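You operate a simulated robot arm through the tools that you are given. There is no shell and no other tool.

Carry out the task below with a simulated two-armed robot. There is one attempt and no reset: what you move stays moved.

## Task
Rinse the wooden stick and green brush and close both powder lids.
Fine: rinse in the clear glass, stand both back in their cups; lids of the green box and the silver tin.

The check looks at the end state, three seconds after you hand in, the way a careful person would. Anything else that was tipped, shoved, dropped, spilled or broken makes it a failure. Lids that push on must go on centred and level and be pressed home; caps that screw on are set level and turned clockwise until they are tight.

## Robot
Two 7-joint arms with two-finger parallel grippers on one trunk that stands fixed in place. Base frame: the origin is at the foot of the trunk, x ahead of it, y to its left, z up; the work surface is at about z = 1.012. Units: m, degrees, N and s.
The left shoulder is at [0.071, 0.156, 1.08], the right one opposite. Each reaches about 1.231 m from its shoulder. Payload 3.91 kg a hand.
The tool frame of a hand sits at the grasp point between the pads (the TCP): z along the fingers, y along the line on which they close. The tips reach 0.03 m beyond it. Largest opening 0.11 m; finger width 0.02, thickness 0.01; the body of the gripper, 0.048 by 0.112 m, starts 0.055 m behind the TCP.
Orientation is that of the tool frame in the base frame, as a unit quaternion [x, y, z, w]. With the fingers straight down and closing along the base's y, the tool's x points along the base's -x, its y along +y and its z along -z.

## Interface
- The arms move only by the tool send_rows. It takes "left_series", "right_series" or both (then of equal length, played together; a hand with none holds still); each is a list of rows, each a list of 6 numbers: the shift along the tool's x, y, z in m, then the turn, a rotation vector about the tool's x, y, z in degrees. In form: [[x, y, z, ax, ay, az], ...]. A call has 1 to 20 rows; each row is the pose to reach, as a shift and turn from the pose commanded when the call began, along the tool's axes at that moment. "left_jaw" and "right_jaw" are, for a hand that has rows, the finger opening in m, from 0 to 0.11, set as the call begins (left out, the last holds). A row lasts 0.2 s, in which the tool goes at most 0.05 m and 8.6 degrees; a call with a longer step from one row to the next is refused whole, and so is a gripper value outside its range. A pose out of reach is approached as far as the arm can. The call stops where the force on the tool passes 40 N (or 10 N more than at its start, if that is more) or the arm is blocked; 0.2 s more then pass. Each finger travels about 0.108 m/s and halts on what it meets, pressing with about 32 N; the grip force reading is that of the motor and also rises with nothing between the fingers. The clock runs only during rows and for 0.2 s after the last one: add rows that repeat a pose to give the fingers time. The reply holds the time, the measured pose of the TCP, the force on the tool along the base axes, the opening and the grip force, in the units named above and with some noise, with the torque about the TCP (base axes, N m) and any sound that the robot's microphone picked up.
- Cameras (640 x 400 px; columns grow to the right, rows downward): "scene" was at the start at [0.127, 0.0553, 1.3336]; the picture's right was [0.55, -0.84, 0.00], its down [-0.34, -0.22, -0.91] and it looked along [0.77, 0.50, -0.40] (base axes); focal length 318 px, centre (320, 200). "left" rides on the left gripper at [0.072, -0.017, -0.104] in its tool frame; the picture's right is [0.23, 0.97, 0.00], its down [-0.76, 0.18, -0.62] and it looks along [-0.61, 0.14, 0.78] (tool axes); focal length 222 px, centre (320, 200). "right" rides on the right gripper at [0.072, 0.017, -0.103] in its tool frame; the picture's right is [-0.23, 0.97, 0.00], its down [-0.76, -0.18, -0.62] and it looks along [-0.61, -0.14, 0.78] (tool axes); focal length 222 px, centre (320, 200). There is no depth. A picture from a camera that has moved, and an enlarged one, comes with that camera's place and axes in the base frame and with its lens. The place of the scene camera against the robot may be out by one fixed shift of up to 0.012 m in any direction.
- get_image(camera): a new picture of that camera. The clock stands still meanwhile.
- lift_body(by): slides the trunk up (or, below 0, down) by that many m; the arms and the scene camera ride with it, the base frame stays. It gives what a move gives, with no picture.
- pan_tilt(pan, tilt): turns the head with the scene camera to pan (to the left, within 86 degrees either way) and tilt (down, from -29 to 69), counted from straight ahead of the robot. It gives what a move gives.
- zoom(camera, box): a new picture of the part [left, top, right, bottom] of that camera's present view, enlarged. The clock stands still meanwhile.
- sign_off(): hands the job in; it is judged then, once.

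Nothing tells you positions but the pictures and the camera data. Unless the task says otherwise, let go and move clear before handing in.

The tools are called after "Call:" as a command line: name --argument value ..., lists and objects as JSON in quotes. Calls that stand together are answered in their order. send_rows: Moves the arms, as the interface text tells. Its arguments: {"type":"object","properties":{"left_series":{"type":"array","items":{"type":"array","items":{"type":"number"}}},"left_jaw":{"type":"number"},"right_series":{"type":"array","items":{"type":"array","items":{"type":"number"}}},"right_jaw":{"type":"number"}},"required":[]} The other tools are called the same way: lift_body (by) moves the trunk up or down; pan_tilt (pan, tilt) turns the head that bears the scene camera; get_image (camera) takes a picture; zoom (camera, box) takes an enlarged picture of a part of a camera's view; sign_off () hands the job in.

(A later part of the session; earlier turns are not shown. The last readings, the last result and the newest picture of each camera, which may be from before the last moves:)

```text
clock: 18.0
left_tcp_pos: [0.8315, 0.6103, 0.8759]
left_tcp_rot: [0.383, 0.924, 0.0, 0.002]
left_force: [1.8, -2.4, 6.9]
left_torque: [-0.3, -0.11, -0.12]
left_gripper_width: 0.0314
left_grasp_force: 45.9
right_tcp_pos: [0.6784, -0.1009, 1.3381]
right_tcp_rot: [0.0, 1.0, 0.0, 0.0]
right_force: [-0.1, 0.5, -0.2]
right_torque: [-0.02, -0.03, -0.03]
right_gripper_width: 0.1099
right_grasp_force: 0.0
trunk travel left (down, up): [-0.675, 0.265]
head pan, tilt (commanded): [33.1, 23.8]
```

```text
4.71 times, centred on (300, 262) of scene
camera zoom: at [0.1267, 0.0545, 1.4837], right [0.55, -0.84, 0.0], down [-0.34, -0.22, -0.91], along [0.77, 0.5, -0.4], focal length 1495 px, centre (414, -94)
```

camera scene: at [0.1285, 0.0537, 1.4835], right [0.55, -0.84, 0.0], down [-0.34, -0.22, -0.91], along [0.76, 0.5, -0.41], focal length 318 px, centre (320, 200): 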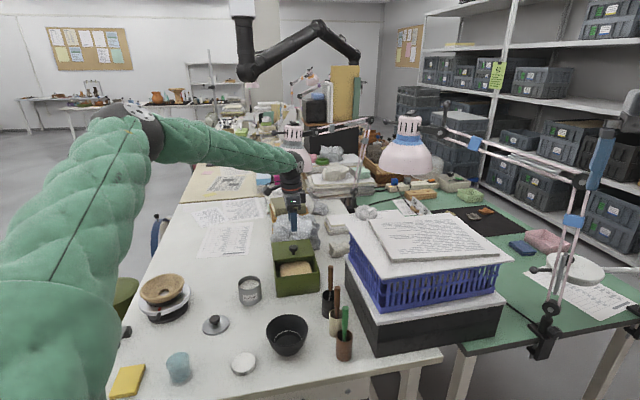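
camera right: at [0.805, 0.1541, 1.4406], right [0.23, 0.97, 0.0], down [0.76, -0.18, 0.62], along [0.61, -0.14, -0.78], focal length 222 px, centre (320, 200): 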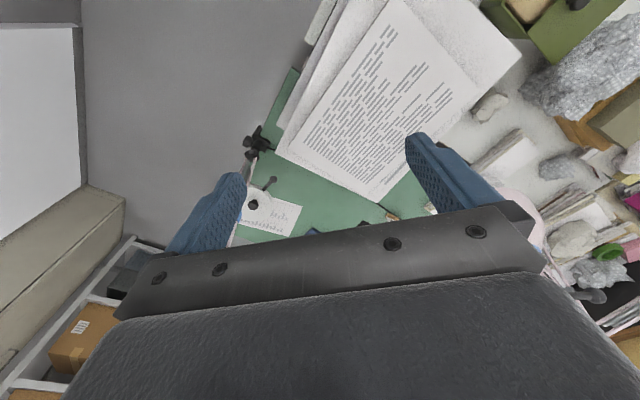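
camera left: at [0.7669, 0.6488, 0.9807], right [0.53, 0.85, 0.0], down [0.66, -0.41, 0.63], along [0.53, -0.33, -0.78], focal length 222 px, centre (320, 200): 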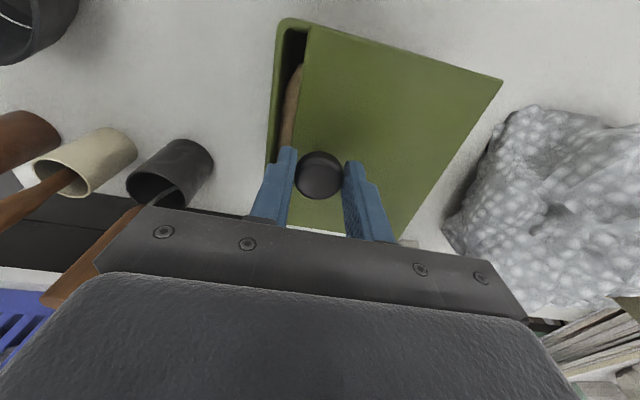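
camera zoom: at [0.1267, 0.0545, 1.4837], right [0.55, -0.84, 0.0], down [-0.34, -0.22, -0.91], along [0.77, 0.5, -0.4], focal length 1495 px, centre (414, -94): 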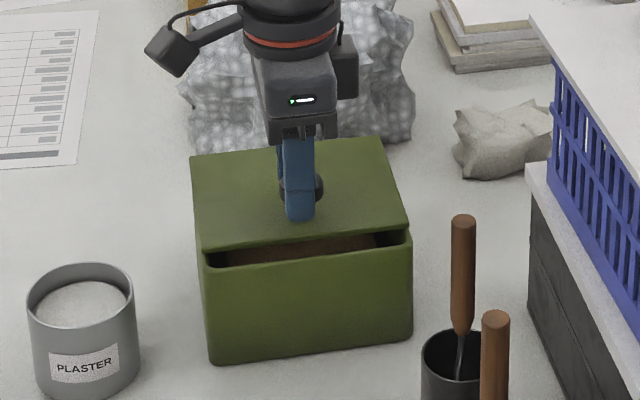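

About 2 cm remain. I'll pull the rest in small steps until it meets its stop.

Call:
send_rows --left_series '[[0, -0.004, 0, 0, 0, 0], [0, -0.008, 0, 0, 0, 0], [0, -0.012, 0, 0, 0, 0], [0, -0.016, 0, 0, 0, 0]]'

Call:
get_image --camera "left"

Call:
zoom --camera "scene" --box '[265, 220, 335, 305]'

```text
clock: 19.0
left_tcp_pos: [0.8211, 0.5997, 0.8765]
left_tcp_rot: [0.383, 0.924, 0.002, 0.002]
left_force: [4.5, -2.8, -0.1]
left_torque: [-0.16, 0.01, -0.07]
left_gripper_width: 0.0312
left_grasp_force: 45.6
right_tcp_pos: [0.679, -0.1002, 1.3385]
right_tcp_rot: [0.0, 1.0, 0.0, -0.002]
right_force: [0.4, -0.2, -0.4]
right_torque: [0.0, -0.05, 0.01]
right_gripper_width: 0.1102
right_grasp_force: 0.0
trunk travel left (down, up): [-0.675, 0.265]
head pan, tilt (commanded): [33.1, 23.8]
```

```text
taken
camera left: at [0.7561, 0.638, 0.9807], right [0.53, 0.85, 0.0], down [0.66, -0.41, 0.62], along [0.53, -0.33, -0.78], focal length 222 px, centre (320, 200)
```

left: 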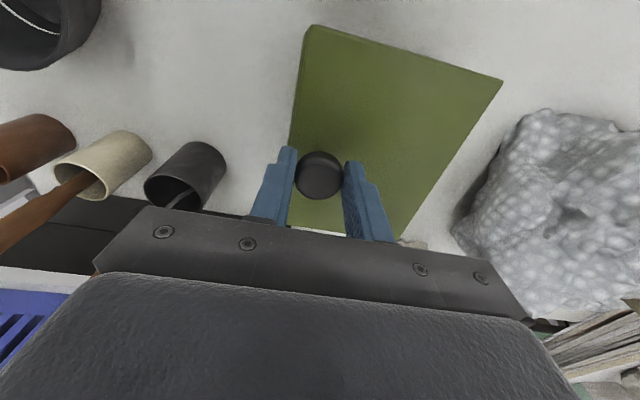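

```text
4.71 times, centred on (300, 262) of scene
camera zoom: at [0.1276, 0.0548, 1.4835], right [0.55, -0.84, 0.0], down [-0.34, -0.22, -0.91], along [0.77, 0.5, -0.4], focal length 1495 px, centre (414, -94)
```

zoom: 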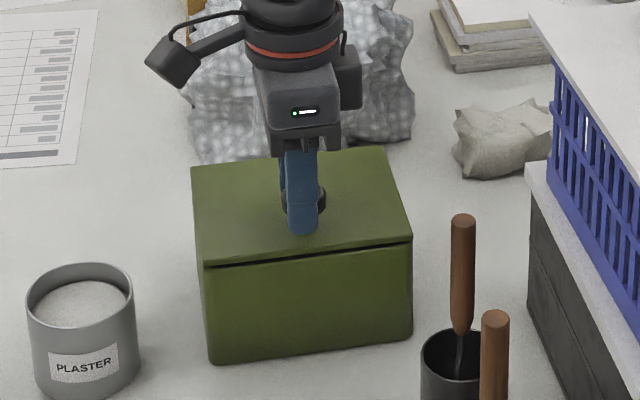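

Nearly there, with only a thin dark line left at the front. I'll pull a few millimetres more until it stops.

Call:
send_rows --left_series '[[0, -0.002, 0, 0, 0, 0], [0, -0.004, 0, 0, 0, 0], [0, -0.006, 0, 0, 0, 0]]'

Call:
zoom --camera "scene" --box '[265, 220, 335, 305]'

```text
clock: 19.8
left_tcp_pos: [0.8187, 0.5977, 0.8773]
left_tcp_rot: [0.382, 0.924, 0.002, 0.002]
left_force: [25.8, 11.5, 5.2]
left_torque: [0.72, 0.14, -0.03]
left_gripper_width: 0.0313
left_grasp_force: 44.5
right_tcp_pos: [0.6807, -0.0995, 1.3373]
right_tcp_rot: [0.0, 1.0, 0.0, 0.0]
right_force: [-1.2, -0.2, 0.5]
right_torque: [0.01, 0.02, 0.03]
right_gripper_width: 0.11
right_grasp_force: 0.1
trunk travel left (down, up): [-0.675, 0.265]
head pan, tilt (commanded): [33.1, 23.8]
```

```text
4.71 times, centred on (300, 262) of scene
camera zoom: at [0.1292, 0.0559, 1.4835], right [0.55, -0.84, 0.0], down [-0.34, -0.22, -0.91], along [0.77, 0.5, -0.41], focal length 1495 px, centre (414, -94)
```

zoom: 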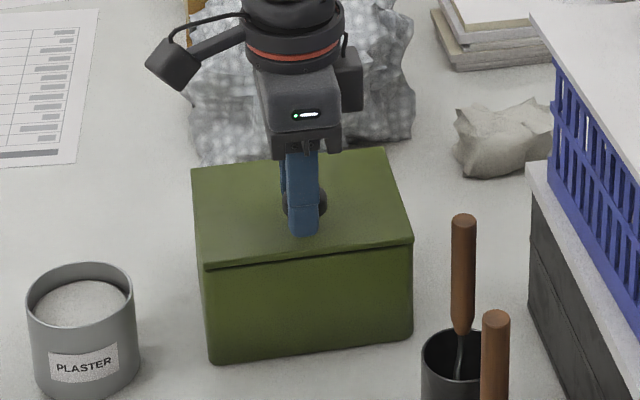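

The force rose to about 28 N, so the lid is at its stop and flush with the box front. I'll release and rise clear.

Call:
send_rows --left_series '[[0, 0.001, 0, 0, 0, 0], [0, 0.002, 0, 0, 0, 0], [0, 0.002, 0, 0, 0, 0]]' --left_jaw 0.055

Call:
send_rows --left_series '[[0, 0, -0.03, 0, 0, 0], [0, 0, -0.07, 0, 0, 0], [0, 0, -0.11, 0, 0, 0]]'

Call:
get_image --camera "left"

Call:
zoom --camera "scene" --box '[265, 220, 335, 305]'

```text
clock: 20.6
left_tcp_pos: [0.8158, 0.5958, 0.8763]
left_tcp_rot: [0.382, 0.924, 0.002, 0.002]
left_force: [-0.1, -0.9, -0.3]
left_torque: [0.01, -0.01, -0.02]
left_gripper_width: 0.0553
left_grasp_force: 0.0
right_tcp_pos: [0.6779, -0.1008, 1.3396]
right_tcp_rot: [0.0, 1.0, 0.001, 0.0]
right_force: [0.4, -0.1, 0.4]
right_torque: [-0.03, -0.02, 0.01]
right_gripper_width: 0.1101
right_grasp_force: 0.0
trunk travel left (down, up): [-0.675, 0.265]
head pan, tilt (commanded): [33.1, 23.8]
```

```text
clock: 21.4
left_tcp_pos: [0.817, 0.5949, 0.9866]
left_tcp_rot: [0.384, 0.923, 0.002, 0.001]
left_force: [0.3, 0.1, -0.8]
left_torque: [0.0, 0.01, -0.01]
left_gripper_width: 0.0553
left_grasp_force: 0.1
right_tcp_pos: [0.6775, -0.1022, 1.3394]
right_tcp_rot: [0.001, 1.0, 0.0, 0.0]
right_force: [-0.1, -0.9, 0.2]
right_torque: [0.03, 0.02, 0.02]
right_gripper_width: 0.11
right_grasp_force: 0.0
trunk travel left (down, up): [-0.675, 0.265]
head pan, tilt (commanded): [33.1, 23.8]
```

```text
taken
camera left: at [0.7523, 0.6333, 1.0907], right [0.53, 0.85, 0.0], down [0.66, -0.41, 0.63], along [0.53, -0.33, -0.78], focal length 222 px, centre (320, 200)
```

left: 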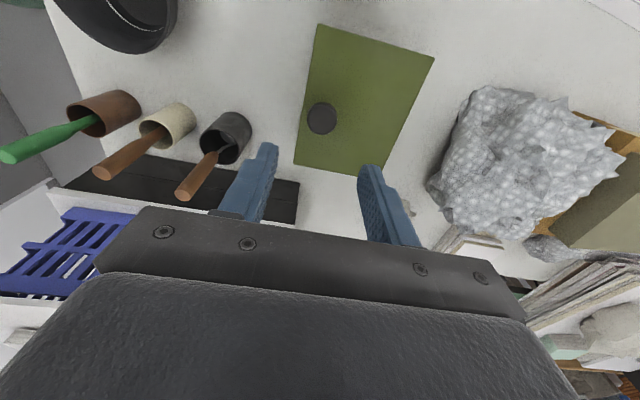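

```text
4.71 times, centred on (300, 262) of scene
camera zoom: at [0.1264, 0.0546, 1.4836], right [0.55, -0.84, 0.0], down [-0.34, -0.22, -0.91], along [0.77, 0.5, -0.4], focal length 1495 px, centre (414, -94)
```

zoom: 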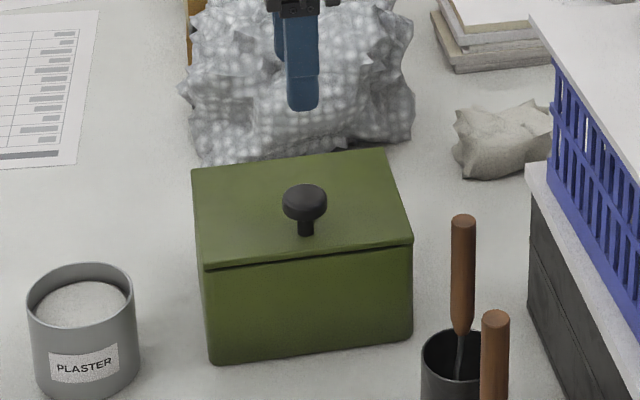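

The green box's lid is closed flush and the box hasn't moved. Next is the tin: I'll hover over its lid's knob at about (0.561, 0.708), passing well above the tin.

Call:
send_rows --left_series '[[0.037, -0.0145, 0.012, 0, 0, -6.4], [0.074, -0.029, 0.025, 0, 0, -12.9], [0.112, -0.0436, 0.037, 0, 0, -19.3], [0.149, -0.058, 0.05, 0, 0, -25.7], [0.186, -0.0727, 0.062, 0, 0, -32.1], [0.223, -0.087, 0.075, 0, 0, -38.6], [0.2606, -0.1018, 0.087, 0, 0, -45]]'

Call:
get_image --camera "left"

Call:
zoom --camera "scene" --box '[180, 260, 290, 350]'

```text
clock: 23.2
left_tcp_pos: [0.5435, 0.7095, 0.8788]
left_tcp_rot: [-0.001, 1.0, 0.002, -0.021]
left_force: [1.0, 0.0, 0.6]
left_torque: [0.0, 0.05, 0.01]
left_gripper_width: 0.0548
left_grasp_force: 0.0
right_tcp_pos: [0.6772, -0.1034, 1.3393]
right_tcp_rot: [-0.001, 1.0, 0.0, 0.0]
right_force: [-0.4, -0.4, 0.1]
right_torque: [0.05, -0.03, 0.0]
right_gripper_width: 0.1101
right_grasp_force: 0.1
trunk travel left (down, up): [-0.675, 0.265]
head pan, tilt (commanded): [33.1, 23.8]
stopped in row 7 (left hand): the arm was blocked; the commanded pose is now the measured one
```

```text
taken
camera left: at [0.4744, 0.6902, 0.986], right [-0.23, 0.97, 0.01], down [0.79, 0.18, 0.59], along [0.57, 0.15, -0.81], focal length 222 px, centre (320, 200)
```

left: 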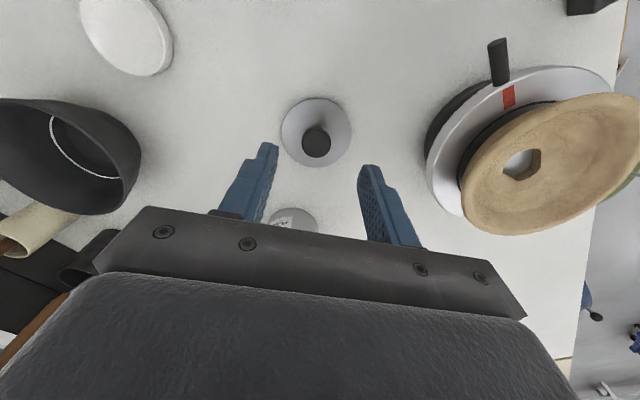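

```text
4.44 times, centred on (235, 305) of scene
camera zoom: at [0.1262, 0.0521, 1.4838], right [0.55, -0.84, 0.0], down [-0.34, -0.22, -0.92], along [0.77, 0.5, -0.4], focal length 1412 px, centre (698, -267)
```

zoom: 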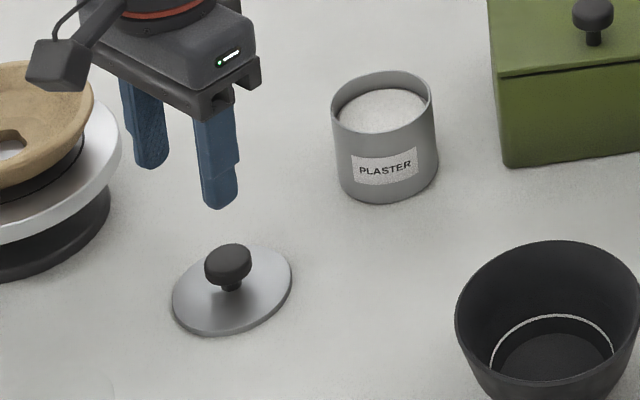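

The arm reports being blocked near the end with almost no tool force, so it is probably a joint limit at this trunk height. I'll check the whole scene before continuing.

Call:
get_image --camera "scene"

Call:
send_rows --left_series '[[0, 0, -0.02, 0, 0, 0], [0, 0, -0.05, 0, 0, 0]]'

```text
taken
camera scene: at [0.1262, 0.0521, 1.4838], right [0.55, -0.84, 0.0], down [-0.34, -0.22, -0.92], along [0.77, 0.5, -0.4], focal length 318 px, centre (320, 200)
```

scene: 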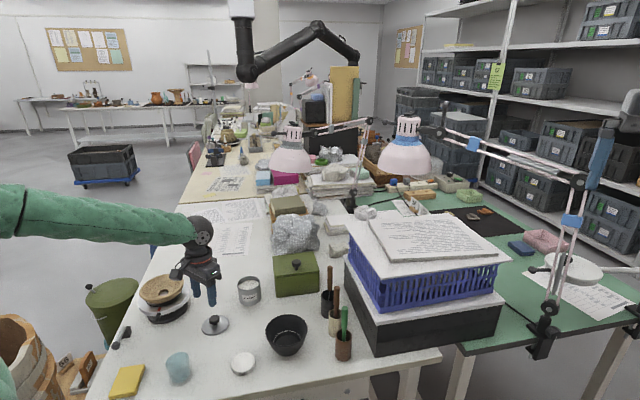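

```text
clock: 23.8
left_tcp_pos: [0.5459, 0.7093, 0.9285]
left_tcp_rot: [0.0, 1.0, 0.001, -0.022]
left_force: [0.0, 0.5, -0.4]
left_torque: [0.03, -0.02, -0.03]
left_gripper_width: 0.0553
left_grasp_force: 0.1
right_tcp_pos: [0.6768, -0.1015, 1.3383]
right_tcp_rot: [-0.001, 1.0, 0.0, 0.001]
right_force: [1.0, 0.3, -0.4]
right_torque: [0.02, 0.01, 0.01]
right_gripper_width: 0.1099
right_grasp_force: 0.1
trunk travel left (down, up): [-0.675, 0.265]
head pan, tilt (commanded): [33.1, 23.8]
```

Nothing was touched; it looks like an arm-configuration limit. I'll raise the hand, level it, and bring the trunk back down to its original height where the arm has more room.

Call:
send_rows --left_series '[[-0.004, 0, -0.03, 0, -0.8, 0], [-0.008, 0, -0.06, 0, -1.6, 0], [-0.012, 0, -0.09, 0, -2.5, 0], [-0.015, 0, -0.11, 0, -2.5, 0]]'

Call:
lift_body --by -0.13

Call:
get_image --camera "left"

```text
clock: 24.8
left_tcp_pos: [0.5669, 0.7098, 1.0365]
left_tcp_rot: [-0.001, 1.0, 0.001, 0.0]
left_force: [0.4, -0.8, 0.5]
left_torque: [-0.01, 0.0, 0.03]
left_gripper_width: 0.0549
left_grasp_force: 0.1
right_tcp_pos: [0.6785, -0.1017, 1.3375]
right_tcp_rot: [0.0, 1.0, 0.0, 0.001]
right_force: [-0.7, -0.3, -0.2]
right_torque: [0.02, 0.0, 0.01]
right_gripper_width: 0.1098
right_grasp_force: 0.0
trunk travel left (down, up): [-0.675, 0.265]
head pan, tilt (commanded): [33.1, 23.8]
```

```text
clock: 26.4
left_tcp_pos: [0.5659, 0.71, 0.9068]
left_tcp_rot: [-0.001, 1.0, 0.0, 0.001]
left_force: [0.1, 0.5, 0.0]
left_torque: [0.0, 0.01, -0.02]
left_gripper_width: 0.0552
left_grasp_force: 0.1
right_tcp_pos: [0.6791, -0.1001, 1.2083]
right_tcp_rot: [0.0, 1.0, 0.0, 0.0]
right_force: [0.2, -1.3, -0.1]
right_torque: [0.02, -0.02, 0.0]
right_gripper_width: 0.1101
right_grasp_force: 0.0
trunk travel left (down, up): [-0.545, 0.395]
head pan, tilt (commanded): [33.1, 23.8]
```

```text
taken
camera left: at [0.4925, 0.6921, 1.01], right [-0.23, 0.97, 0.0], down [0.76, 0.18, 0.62], along [0.61, 0.14, -0.78], focal length 222 px, centre (320, 200)
```

left: 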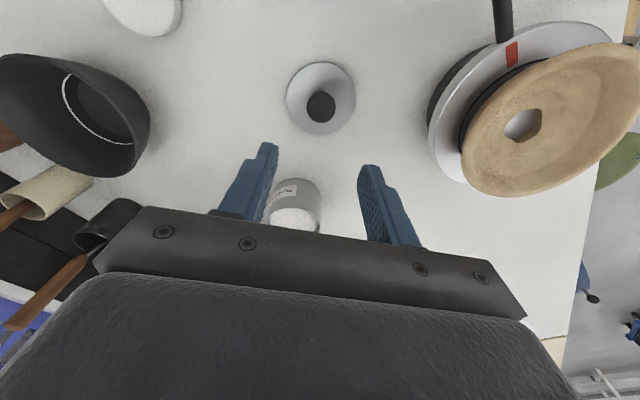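

The lid's knob is nearly under the TCP. I'll zoom for a precise fix on both knob and tin.

Call:
zoom --camera "left" --box '[260, 40, 400, 140]'

Call:
zoom --camera "left" --box '[240, 150, 360, 240]'

```text
4.00 times, centred on (330, 90) of left
camera zoom: at [0.4925, 0.6921, 1.01], right [-0.23, 0.97, 0.0], down [0.76, 0.18, 0.62], along [0.61, 0.14, -0.78], focal length 888 px, centre (280, 640)
```

zoom: 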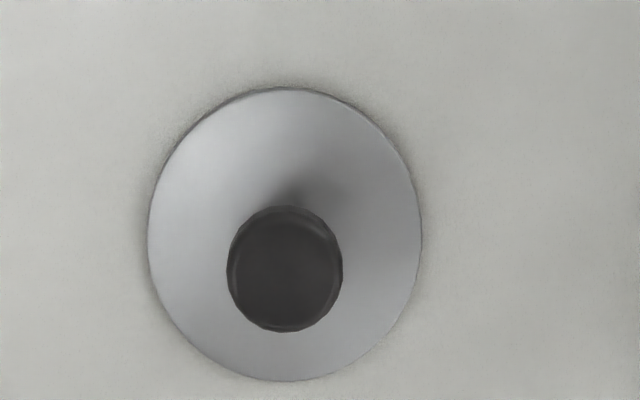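

```text
4.44 times, centred on (300, 195) of left
camera zoom: at [0.4925, 0.6921, 1.01], right [-0.23, 0.97, 0.0], down [0.76, 0.18, 0.62], along [0.61, 0.14, -0.78], focal length 987 px, centre (409, 222)
```

zoom: 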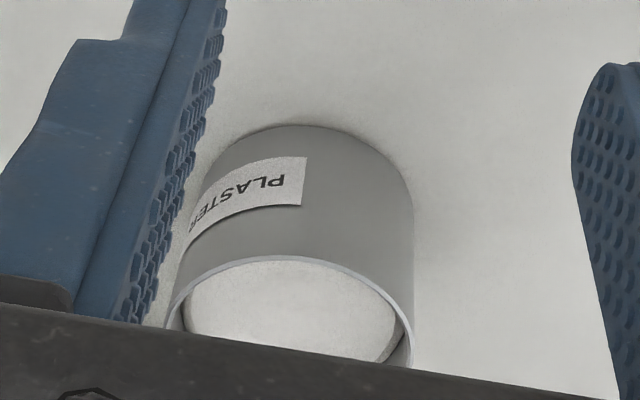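

The knob is about 7 mm toward the robot from the TCP, its top near z = 0.778. I'll correct and descend around it.

Call:
send_rows --left_series '[[0.0072, 0, 0.03, 0, 0, 0], [0.0072, 0, 0.065, 0, 0, 0], [0.0072, 0, 0.095, 0, 0, 0], [0.0072, 0, 0.11, 0, 0, 0], [0.0072, 0, 0.118, 0, 0, 0], [0.0072, 0, 0.118, 0, 0, 0]]'

Call:
get_image --camera "left"

Call:
zoom --camera "scene" --box '[170, 240, 270, 330]'

```text
clock: 27.8
left_tcp_pos: [0.5568, 0.7107, 0.7873]
left_tcp_rot: [-0.001, 1.0, 0.001, 0.001]
left_force: [0.3, 1.1, -0.1]
left_torque: [-0.01, 0.0, -0.01]
left_gripper_width: 0.055
left_grasp_force: 0.0
right_tcp_pos: [0.678, -0.101, 1.2073]
right_tcp_rot: [0.0, 1.0, 0.0, 0.0]
right_force: [-0.2, 0.0, 0.7]
right_torque: [0.03, 0.01, 0.01]
right_gripper_width: 0.1102
right_grasp_force: 0.0
trunk travel left (down, up): [-0.545, 0.395]
head pan, tilt (commanded): [33.1, 23.8]
```

```text
taken
camera left: at [0.4839, 0.6921, 0.8922], right [-0.23, 0.97, 0.0], down [0.76, 0.18, 0.62], along [0.61, 0.14, -0.78], focal length 222 px, centre (320, 200)
```

left: 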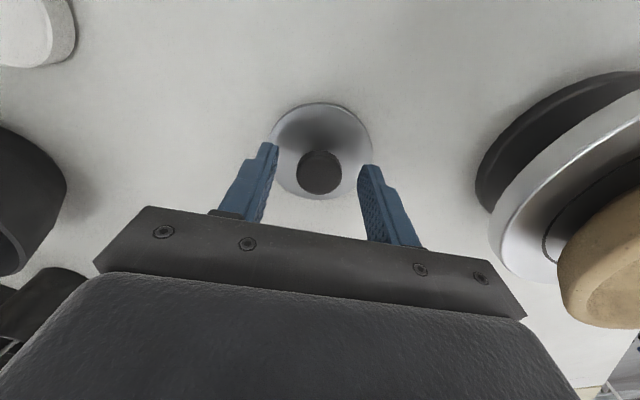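

```text
4.44 times, centred on (220, 285) of scene
camera zoom: at [0.1269, 0.055, 1.3536], right [0.55, -0.84, 0.0], down [-0.34, -0.22, -0.91], along [0.77, 0.5, -0.4], focal length 1412 px, centre (764, -178)
```

zoom: 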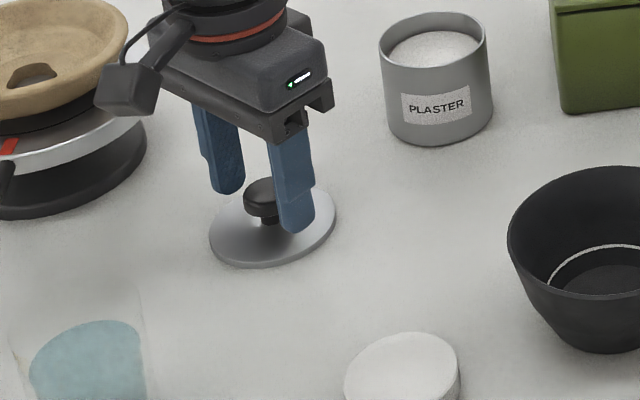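

The knob is centred between the fingers. I'll close on it and lift slightly.

Call:
send_rows --left_series '[[0, 0, 0, 0, 0, 0], [0, 0, 0, 0, 0, 0], [0, 0, 0, 0, 0, 0]]' --left_jaw 0.0

Call:
send_rows --left_series '[[0, 0, -0.01, 0, 0, 0], [0, 0, -0.04, 0, 0, 0], [0, 0, -0.08, 0, 0, 0], [0, 0, -0.12, 0, 0, 0], [0, 0, -0.12, 0, 0, 0]]'

Call:
get_image --camera "left"

Call:
zoom --camera "scene" --box '[180, 210, 270, 290]'

```text
clock: 28.6
left_tcp_pos: [0.5587, 0.7109, 0.7878]
left_tcp_rot: [0.0, 1.0, 0.001, 0.001]
left_force: [0.2, 0.6, 0.5]
left_torque: [-0.02, 0.01, 0.02]
left_gripper_width: 0.0288
left_grasp_force: 32.8
right_tcp_pos: [0.6787, -0.1002, 1.2077]
right_tcp_rot: [-0.001, 1.0, 0.0, 0.0]
right_force: [-0.6, -0.2, -0.4]
right_torque: [-0.02, 0.0, 0.01]
right_gripper_width: 0.1101
right_grasp_force: 0.1
trunk travel left (down, up): [-0.545, 0.395]
head pan, tilt (commanded): [33.1, 23.8]
```

```text
clock: 29.8
left_tcp_pos: [0.558, 0.7091, 0.9077]
left_tcp_rot: [-0.001, 1.0, 0.0, 0.0]
left_force: [0.0, -0.7, 0.5]
left_torque: [0.01, -0.01, 0.01]
left_gripper_width: 0.0288
left_grasp_force: 32.4
right_tcp_pos: [0.6786, -0.1007, 1.2086]
right_tcp_rot: [0.0, 1.0, 0.0, -0.001]
right_force: [0.0, 0.3, 0.1]
right_torque: [0.01, 0.02, -0.01]
right_gripper_width: 0.1099
right_grasp_force: 0.0
trunk travel left (down, up): [-0.545, 0.395]
head pan, tilt (commanded): [33.1, 23.8]
```

```text
taken
camera left: at [0.4849, 0.6913, 1.0119], right [-0.23, 0.97, 0.0], down [0.76, 0.18, 0.62], along [0.61, 0.14, -0.78], focal length 222 px, centre (320, 200)
```

left: 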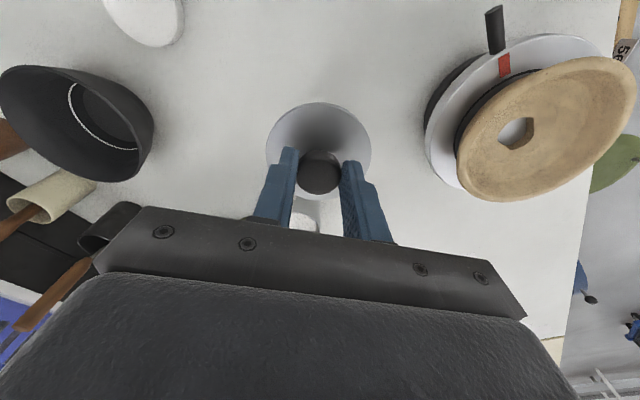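

```text
5.00 times, centred on (225, 250) of scene
camera zoom: at [0.1273, 0.0556, 1.3535], right [0.55, -0.84, 0.0], down [-0.34, -0.22, -0.91], along [0.77, 0.5, -0.41], focal length 1588 px, centre (795, -50)
```

zoom: 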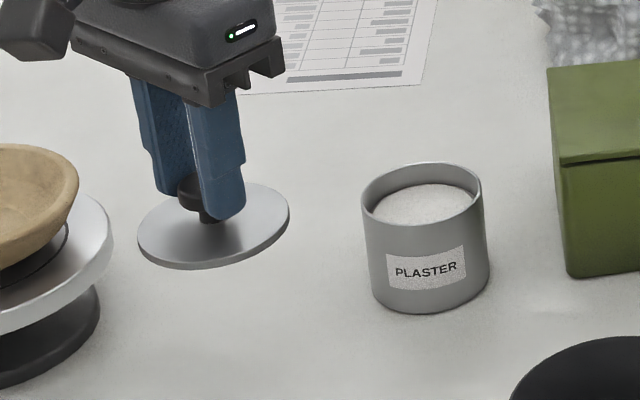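

The lid is lifted level. I'll measure its centre in the tool frame from a zoomed wrist view.

Call:
zoom --camera "left" --box '[250, 80, 390, 220]'

Call:
zoom --camera "scene" --box '[195, 230, 245, 270]'

```text
2.86 times, centred on (320, 150) of left
camera zoom: at [0.4849, 0.6913, 1.0119], right [-0.23, 0.97, 0.0], down [0.76, 0.18, 0.62], along [0.61, 0.14, -0.78], focal length 635 px, centre (320, 343)
```

zoom: 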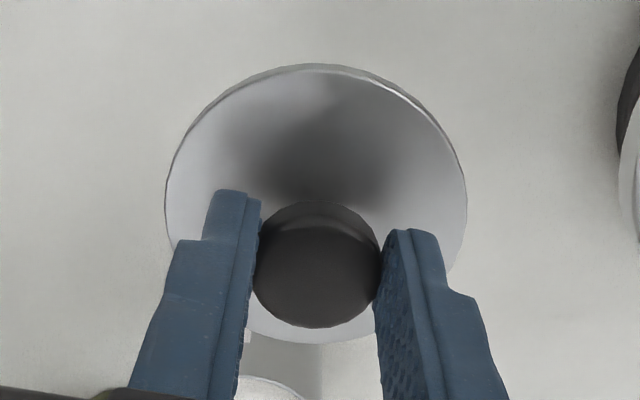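

```text
10.00 times, centred on (220, 250) of scene
camera zoom: at [0.1273, 0.0556, 1.3535], right [0.55, -0.84, 0.0], down [-0.34, -0.22, -0.91], along [0.77, 0.5, -0.41], focal length 3177 px, centre (1320, -300)
```

zoom: 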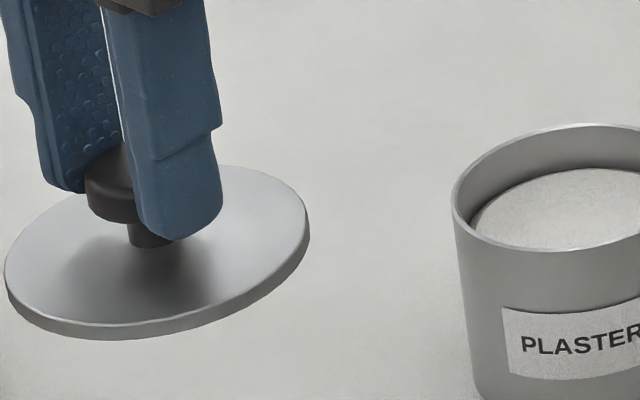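

The lid's centre is about 3 mm ahead of the TCP along −x tool, with the disc top about 40 mm below the TCP. I'll carry it high past the tin so the wrist camera sees the tin's opening clearly from above.

Call:
send_rows --left_series '[[-0.03, 0, -0.03, 0, 0, 0], [-0.07, -0.002, -0.05, 0, 0, 0], [-0.11, -0.004, -0.072, 0, 0, 0], [-0.15, -0.007, -0.072, 0, 0, 0], [-0.177, -0.009, -0.072, 0, 0, 0], [-0.177, -0.009, -0.072, 0, 0, 0]]'

Call:
get_image --camera "left"

Call:
zoom --camera "left" --box '[250, 20, 390, 120]'

```text
clock: 31.2
left_tcp_pos: [0.7377, 0.6998, 0.9845]
left_tcp_rot: [0.0, 1.0, 0.001, 0.0]
left_force: [-0.5, 0.2, -1.2]
left_torque: [0.01, 0.02, 0.02]
left_gripper_width: 0.0288
left_grasp_force: 32.3
right_tcp_pos: [0.6791, -0.101, 1.2086]
right_tcp_rot: [0.0, 1.0, 0.0, 0.0]
right_force: [0.0, -0.4, 0.5]
right_torque: [-0.01, 0.0, -0.01]
right_gripper_width: 0.1098
right_grasp_force: 0.1
trunk travel left (down, up): [-0.545, 0.395]
head pan, tilt (commanded): [33.1, 23.8]
```

```text
taken
camera left: at [0.6633, 0.6814, 1.0873], right [-0.23, 0.97, 0.0], down [0.76, 0.18, 0.62], along [0.61, 0.14, -0.78], focal length 222 px, centre (320, 200)
```

left: 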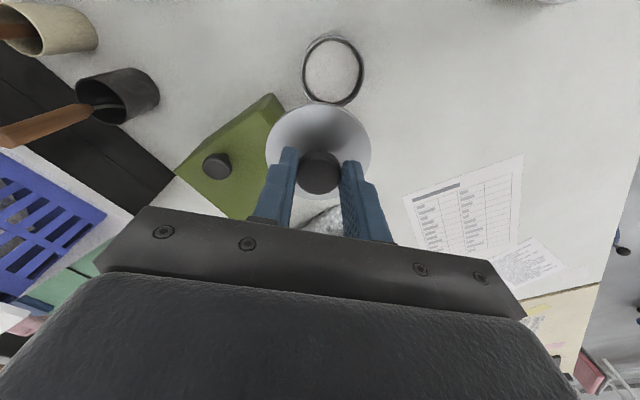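

```text
4.00 times, centred on (320, 70) of left
camera zoom: at [0.6633, 0.6814, 1.0873], right [-0.23, 0.97, 0.0], down [0.76, 0.18, 0.62], along [0.61, 0.14, -0.78], focal length 888 px, centre (320, 720)
```

zoom: 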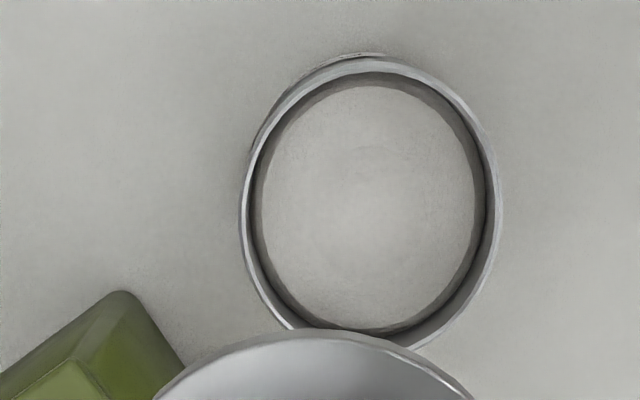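

The tin's opening is centred about 33 mm behind and 6 mm to the left of the TCP. I'll move over it and descend until the lid hovers about 2 cm above the rim, then check alignment from both cameras.

Call:
send_rows --left_series '[[0.018, 0.003, 0.02, 0, 0, 0], [0.0361, 0.0065, 0.05, 0, 0, 0], [0.0361, 0.0065, 0.08, 0, 0, 0], [0.0361, 0.0065, 0.1, 0, 0, 0], [0.0361, 0.0065, 0.1, 0, 0, 0]]'

Call:
zoom --camera "left" --box '[240, 60, 400, 220]'

Call:
zoom --camera "scene" --box '[215, 200, 275, 280]'

```text
clock: 32.4
left_tcp_pos: [0.6993, 0.708, 0.881]
left_tcp_rot: [-0.001, 1.0, 0.001, 0.001]
left_force: [0.7, -0.5, -0.7]
left_torque: [-0.02, 0.03, 0.02]
left_gripper_width: 0.0284
left_grasp_force: 31.5
right_tcp_pos: [0.6791, -0.1012, 1.2081]
right_tcp_rot: [-0.001, 1.0, 0.0, -0.001]
right_force: [-1.0, 0.2, -0.1]
right_torque: [0.0, 0.0, 0.01]
right_gripper_width: 0.1102
right_grasp_force: 0.0
trunk travel left (down, up): [-0.545, 0.395]
head pan, tilt (commanded): [33.1, 23.8]
```

```text
2.50 times, centred on (320, 140) of left
camera zoom: at [0.626, 0.6895, 0.9842], right [-0.23, 0.97, 0.0], down [0.76, 0.18, 0.62], along [0.61, 0.14, -0.78], focal length 555 px, centre (320, 350)
```

zoom: 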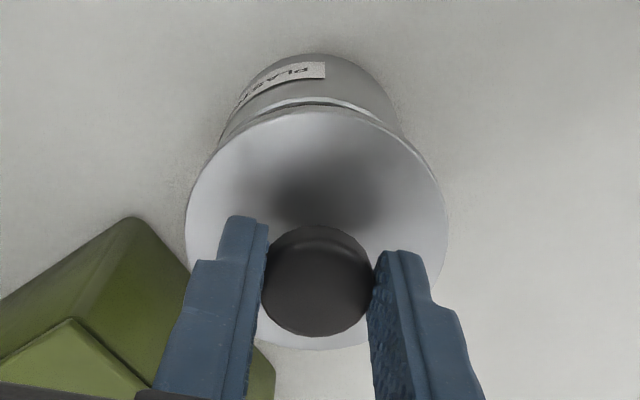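

```text
5.00 times, centred on (245, 240) of scene
camera zoom: at [0.1271, 0.0549, 1.3536], right [0.55, -0.84, 0.0], down [-0.34, -0.22, -0.91], along [0.77, 0.5, -0.4], focal length 1588 px, centre (695, 0)
```

zoom: 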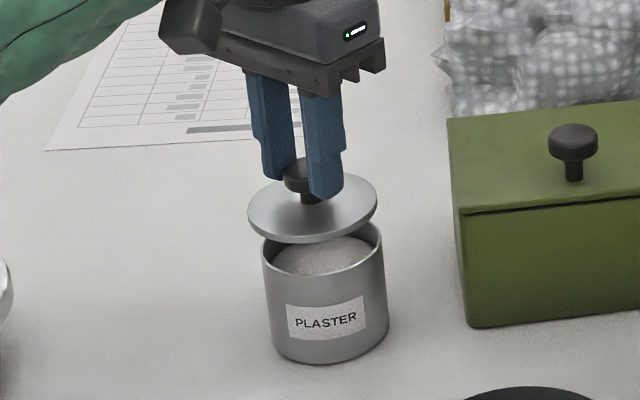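

In the scene view the lid looks about 3 mm off to the left of the tin's axis. I'll zoom in further on both views to refine this before lowering.

Call:
zoom --camera "left" --box '[280, 75, 360, 125]'

Call:
zoom --camera "scene" --box '[228, 230, 263, 275]'

```text
8.00 times, centred on (320, 100) of left
camera zoom: at [0.626, 0.6895, 0.9842], right [-0.23, 0.97, 0.0], down [0.76, 0.18, 0.62], along [0.61, 0.14, -0.78], focal length 1777 px, centre (320, 1000)
```

zoom: 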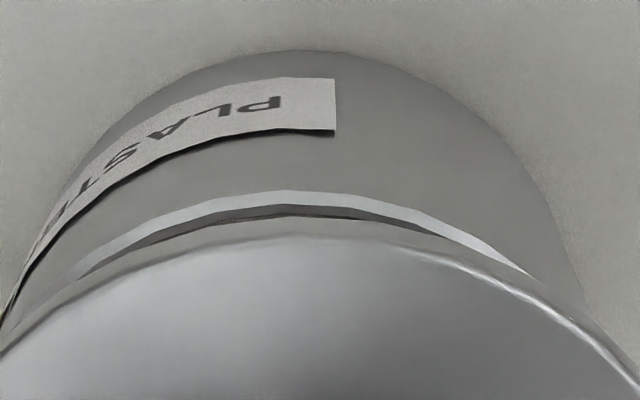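

```text
8.89 times, centred on (246, 252) of scene
camera zoom: at [0.1271, 0.0549, 1.3536], right [0.55, -0.84, 0.0], down [-0.34, -0.22, -0.91], along [0.77, 0.5, -0.4], focal length 2824 px, centre (982, -267)
```

zoom: 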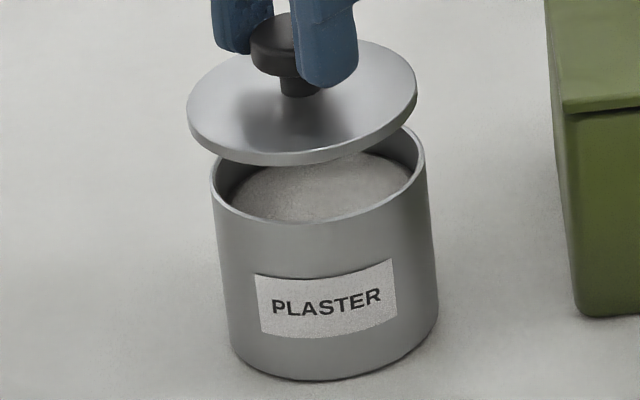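

Combining both views, the lid needs to shift about 4.6 mm in +x and 0.6 mm in −y, and the rim is near z = 0.808. I'll apply that and lower to about 8 mm above the rim, then re-check.

Call:
send_rows --left_series '[[-0.0046, -0.0006, 0, 0, 0, 0], [-0.0046, -0.0006, 0.01, 0, 0, 0], [-0.0046, -0.0006, 0.018, 0, 0, 0], [-0.0046, -0.0006, 0.018, 0, 0, 0], [-0.0046, -0.0006, 0.018, 0, 0, 0]]'

Call:
zoom --camera "left" --box '[260, 75, 380, 150]'

Call:
zoom --camera "scene" --box '[228, 235, 263, 280]'

```text
clock: 33.6
left_tcp_pos: [0.7046, 0.7071, 0.8619]
left_tcp_rot: [-0.002, 1.0, 0.001, 0.0]
left_force: [1.2, -0.8, -0.9]
left_torque: [0.03, 0.02, 0.02]
left_gripper_width: 0.0289
left_grasp_force: 32.0
right_tcp_pos: [0.6783, -0.1012, 1.2083]
right_tcp_rot: [-0.001, 1.0, 0.0, -0.001]
right_force: [0.4, -0.5, 0.1]
right_torque: [0.01, 0.01, 0.02]
right_gripper_width: 0.1101
right_grasp_force: 0.0
trunk travel left (down, up): [-0.545, 0.395]
head pan, tilt (commanded): [33.1, 23.8]
```

```text
5.33 times, centred on (320, 112) of left
camera zoom: at [0.6314, 0.6891, 0.966], right [-0.23, 0.97, 0.0], down [0.76, 0.18, 0.62], along [0.61, 0.14, -0.78], focal length 1185 px, centre (320, 667)
```

zoom: 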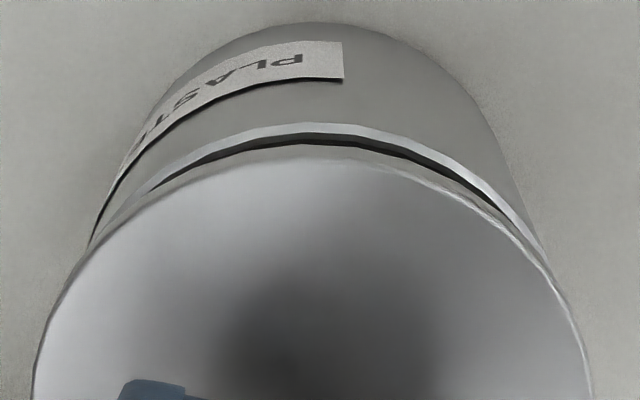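

```text
8.89 times, centred on (246, 258) of scene
camera zoom: at [0.1271, 0.0551, 1.3536], right [0.55, -0.84, 0.0], down [-0.34, -0.22, -0.91], along [0.77, 0.5, -0.4], focal length 2824 px, centre (982, -311)
```

zoom: 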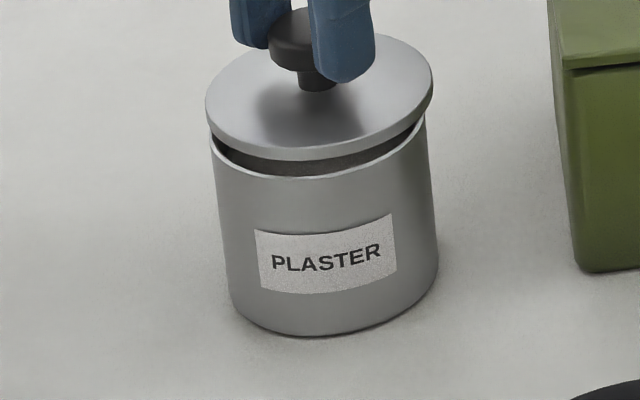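

Now the residual is about 1 mm. I'll correct it and lower the lid slowly until it seats, pressing down gently.

Call:
send_rows --left_series '[[0.0012, 0.0005, 0.0, 0, 0, 0], [0.0012, 0.0005, 0.003, 0, 0, 0], [0.0012, 0.0005, 0.005, 0, 0, 0], [0.0012, 0.0005, 0.007, 0, 0, 0], [0.0012, 0.0005, 0.008, 0, 0, 0]]'

Call:
zoom --camera "left" --box '[260, 75, 380, 150]'

Call:
zoom --camera "scene" --box '[228, 235, 263, 280]'

```text
clock: 34.8
left_tcp_pos: [0.7021, 0.7086, 0.8546]
left_tcp_rot: [-0.001, 1.0, 0.001, 0.001]
left_force: [-1.3, -0.8, 2.8]
left_torque: [0.03, -0.05, 0.02]
left_gripper_width: 0.0287
left_grasp_force: 31.9
right_tcp_pos: [0.6777, -0.1, 1.2092]
right_tcp_rot: [0.0, 1.0, 0.001, 0.0]
right_force: [0.0, -0.4, -1.0]
right_torque: [0.05, 0.0, 0.01]
right_gripper_width: 0.1101
right_grasp_force: 0.0
trunk travel left (down, up): [-0.545, 0.395]
head pan, tilt (commanded): [33.1, 23.8]
```

```text
5.33 times, centred on (320, 112) of left
camera zoom: at [0.6296, 0.6898, 0.9582], right [-0.23, 0.97, 0.0], down [0.76, 0.18, 0.62], along [0.61, 0.14, -0.78], focal length 1185 px, centre (320, 667)
```

zoom: 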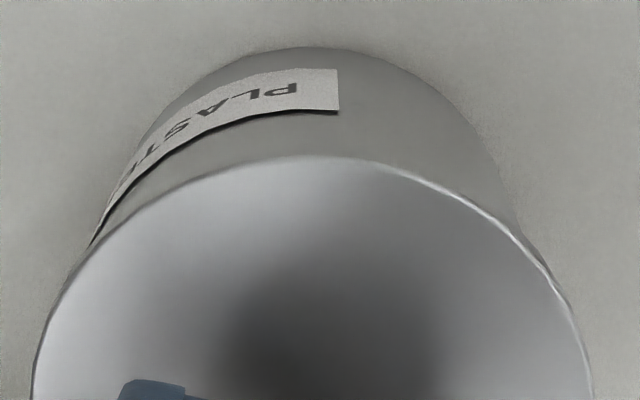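

```text
8.89 times, centred on (246, 258) of scene
camera zoom: at [0.1267, 0.0548, 1.3537], right [0.55, -0.84, 0.0], down [-0.34, -0.22, -0.91], along [0.77, 0.5, -0.4], focal length 2824 px, centre (982, -311)
```

zoom: 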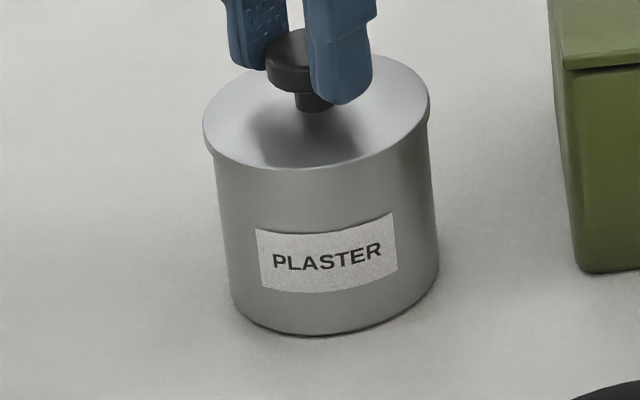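

The lid is touching the rim, centred by eye. I'll press straight down in 1 mm steps to push it home.

Call:
send_rows --left_series '[[0, 0, 0.001, 0, 0, 0], [0, 0, 0.002, 0, 0, 0], [0, 0, 0.003, 0, 0, 0], [0, 0, 0.004, 0, 0, 0], [0, 0, 0.005, 0, 0, 0], [0, 0, 0.006, 0, 0, 0], [0, 0, 0.007, 0, 0, 0], [0, 0, 0.008, 0, 0, 0]]'

Call:
zoom --camera "scene" --box '[228, 235, 263, 280]'

Call:
zoom --camera "left" --box '[260, 75, 380, 150]'

```text
clock: 36.0
left_tcp_pos: [0.703, 0.7076, 0.854]
left_tcp_rot: [0.0, 1.0, 0.002, 0.006]
left_force: [-1.0, -5.1, 17.6]
left_torque: [-0.26, 0.49, 0.04]
left_gripper_width: 0.0288
left_grasp_force: 32.2
right_tcp_pos: [0.6783, -0.1015, 1.2086]
right_tcp_rot: [-0.002, 1.0, 0.0, 0.0]
right_force: [0.4, -0.8, -0.5]
right_torque: [0.01, -0.01, 0.01]
right_gripper_width: 0.1101
right_grasp_force: 0.1
trunk travel left (down, up): [-0.545, 0.395]
head pan, tilt (commanded): [33.1, 23.8]
stopped in row 6 (left hand): the force on the tool passed its limit at 41 N (the readings are from after the stop); the commanded pose is now the measured one
```

```text
8.89 times, centred on (246, 258) of scene
camera zoom: at [0.1257, 0.0538, 1.3535], right [0.55, -0.84, 0.0], down [-0.34, -0.22, -0.92], along [0.77, 0.5, -0.4], focal length 2824 px, centre (982, -311)
```

zoom: 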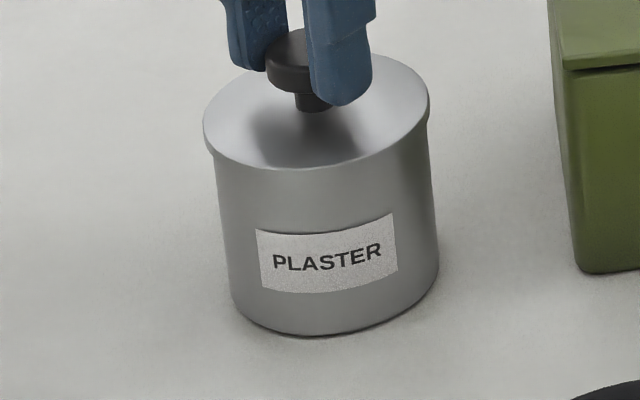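

```text
5.33 times, centred on (320, 112) of left
camera zoom: at [0.6288, 0.6899, 0.9572], right [-0.23, 0.97, 0.0], down [0.76, 0.18, 0.63], along [0.61, 0.15, -0.78], focal length 1185 px, centre (320, 667)
```

zoom: 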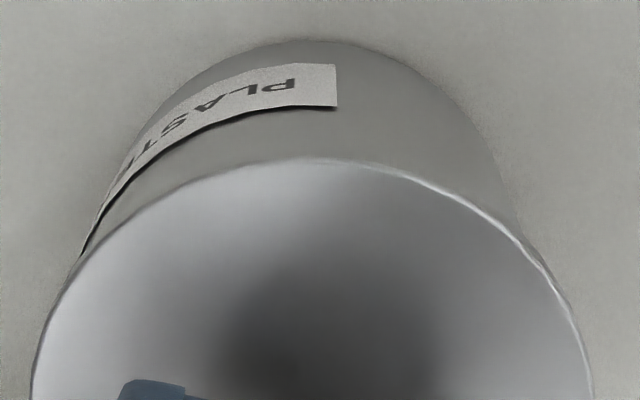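

The lid is seated flush with no visible gap, and it took about 40 N of press. I'll release the knob and rise straight up.

Call:
send_rows --left_series '[[0, 0, -0.0005, 0, 0, 0], [0, 0, -0.0005, 0, 0, 0], [0, 0, -0.0005, 0, 0, 0]]' --left_jaw 0.055

Call:
send_rows --left_series '[[0, 0, -0.02, 0, 0, 0], [0, 0, -0.05, 0, 0, 0], [0, 0, -0.09, 0, 0, 0], [0, 0, -0.13, 0, 0, 0]]'

Call:
zoom --camera "scene" --box '[228, 235, 263, 280]'

Call:
zoom --camera "left" --box '[250, 50, 390, 150]'

```text
clock: 36.8
left_tcp_pos: [0.7034, 0.71, 0.8512]
left_tcp_rot: [-0.001, 1.0, 0.001, 0.004]
left_force: [0.7, -0.4, -0.1]
left_torque: [0.0, 0.0, -0.04]
left_gripper_width: 0.055
left_grasp_force: 0.1
right_tcp_pos: [0.6786, -0.1001, 1.2079]
right_tcp_rot: [-0.001, 1.0, 0.0, -0.001]
right_force: [-0.3, -0.7, -0.6]
right_torque: [0.03, -0.03, 0.02]
right_gripper_width: 0.11
right_grasp_force: 0.0
trunk travel left (down, up): [-0.545, 0.395]
head pan, tilt (commanded): [33.1, 23.8]
heard: snap
```

```text
clock: 37.8
left_tcp_pos: [0.703, 0.7084, 0.9806]
left_tcp_rot: [-0.002, 1.0, 0.002, 0.003]
left_force: [0.4, -0.5, 0.1]
left_torque: [0.01, 0.01, 0.01]
left_gripper_width: 0.0548
left_grasp_force: 0.2
right_tcp_pos: [0.6787, -0.1003, 1.2075]
right_tcp_rot: [0.0, 1.0, 0.0, 0.0]
right_force: [0.0, 0.2, 0.3]
right_torque: [0.03, -0.05, 0.01]
right_gripper_width: 0.1103
right_grasp_force: 0.1
trunk travel left (down, up): [-0.545, 0.395]
head pan, tilt (commanded): [33.1, 23.8]
```

```text
8.89 times, centred on (246, 258) of scene
camera zoom: at [0.1265, 0.0545, 1.3536], right [0.55, -0.84, 0.0], down [-0.34, -0.22, -0.91], along [0.77, 0.5, -0.4], focal length 2824 px, centre (982, -311)
```

zoom: 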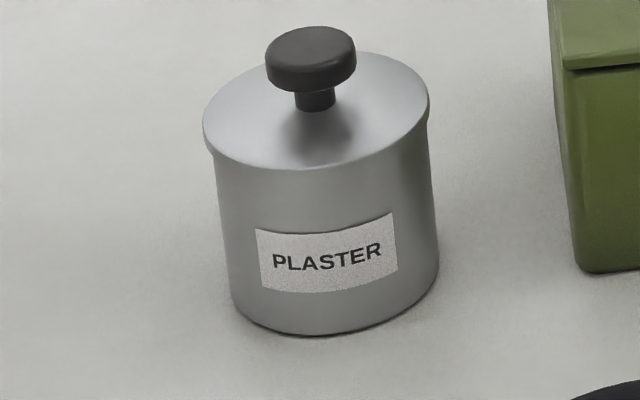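

```text
4.00 times, centred on (320, 100) of left
camera zoom: at [0.6286, 0.6906, 1.0841], right [-0.23, 0.97, 0.0], down [0.76, 0.18, 0.63], along [0.61, 0.14, -0.78], focal length 888 px, centre (320, 600)
```

zoom: 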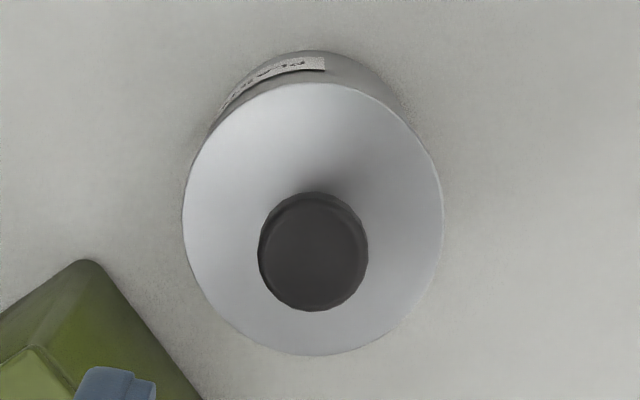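

I heard a snap and the lid sits level and centred, so the tin is done. Next I go to the green brush: hover over its handle at about (0.691, 0.340), turned 45° so the fingers close along the row of cups.

Call:
send_rows --left_series '[[0.001, -0.041, -0.01, 0, 0, 5], [0.003, -0.082, -0.01, 0, 0, 10], [0.004, -0.123, -0.01, 0, 0, 15], [0.005, -0.164, -0.01, 0, 0, 20], [0.007, -0.205, -0.01, 0, 0, 25], [0.008, -0.246, -0.01, 0, 0, 30], [0.009, -0.287, -0.01, 0, 0, 35], [0.011, -0.328, -0.01, 0, 0, 40], [0.012, -0.368, -0.01, 0, 0, 45], [0.012, -0.368, -0.01, 0, 0, 45]]' --left_jaw 0.05

Call:
get_image --camera "left"

Call:
get_image --camera "scene"

```text
clock: 40.0
left_tcp_pos: [0.6908, 0.3424, 0.9886]
left_tcp_rot: [0.381, 0.925, 0.002, 0.003]
left_force: [-0.9, -0.6, -0.1]
left_torque: [-0.03, 0.01, -0.02]
left_gripper_width: 0.0503
left_grasp_force: 0.0
right_tcp_pos: [0.6796, -0.1006, 1.2083]
right_tcp_rot: [0.0, 1.0, 0.0, 0.0]
right_force: [0.2, 0.6, 0.1]
right_torque: [0.04, -0.04, -0.01]
right_gripper_width: 0.1099
right_grasp_force: 0.1
trunk travel left (down, up): [-0.545, 0.395]
head pan, tilt (commanded): [33.1, 23.8]
```

```text
taken
camera left: at [0.6261, 0.3804, 1.0926], right [0.53, 0.85, 0.0], down [0.66, -0.41, 0.63], along [0.53, -0.33, -0.78], focal length 222 px, centre (320, 200)
```

left: 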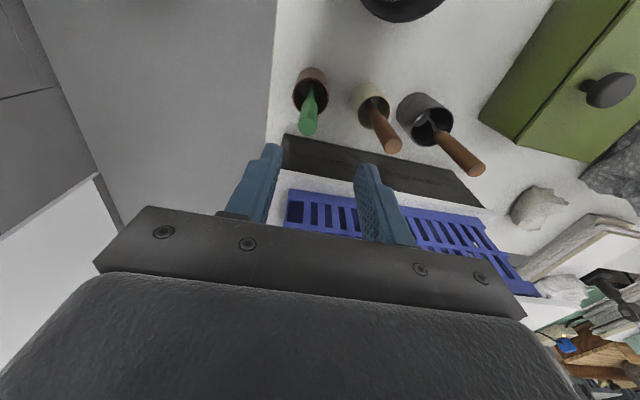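

```text
taken
camera scene: at [0.1267, 0.0557, 1.3537], right [0.55, -0.84, 0.0], down [-0.34, -0.22, -0.91], along [0.77, 0.5, -0.4], focal length 318 px, centre (320, 200)
```

scene: 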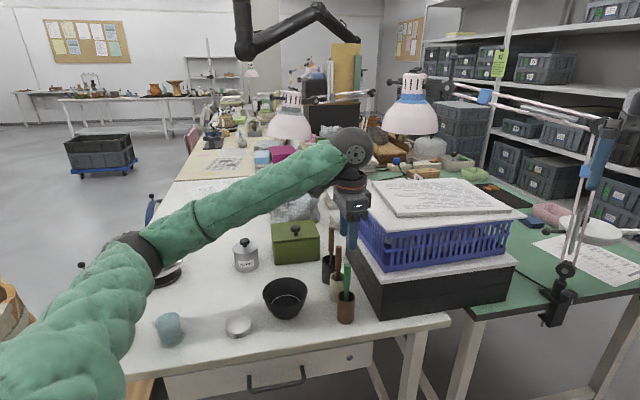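

The green handle's top is about 11 mm to one side of the TCP. I'll zoom to measure the handle's position and lean.

Call:
zoom --camera "left" --box '[265, 50, 425, 170]'

Call:
zoom --camera "scene" --box '[310, 240, 370, 325]'

```text
3.33 times, centred on (345, 110) of left
camera zoom: at [0.6261, 0.3804, 1.0926], right [0.53, 0.85, 0.0], down [0.66, -0.41, 0.63], along [0.53, -0.33, -0.78], focal length 740 px, centre (237, 500)
```

zoom: 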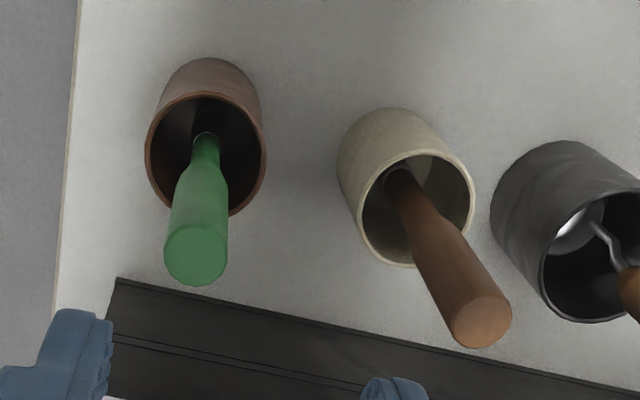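

```text
4.71 times, centred on (340, 282) of scene
camera zoom: at [0.1267, 0.0557, 1.3537], right [0.55, -0.84, 0.0], down [-0.34, -0.22, -0.91], along [0.77, 0.5, -0.4], focal length 1495 px, centre (226, -188)
```

zoom: 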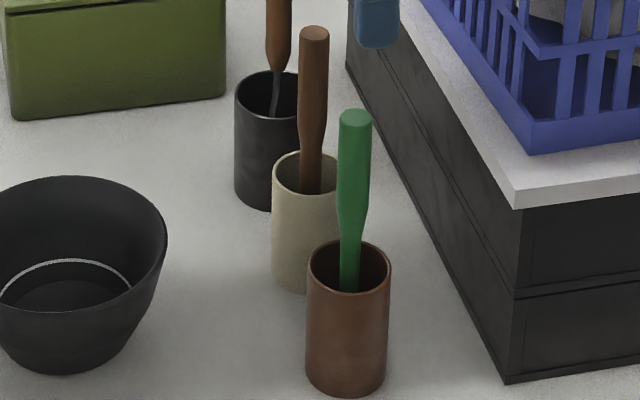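

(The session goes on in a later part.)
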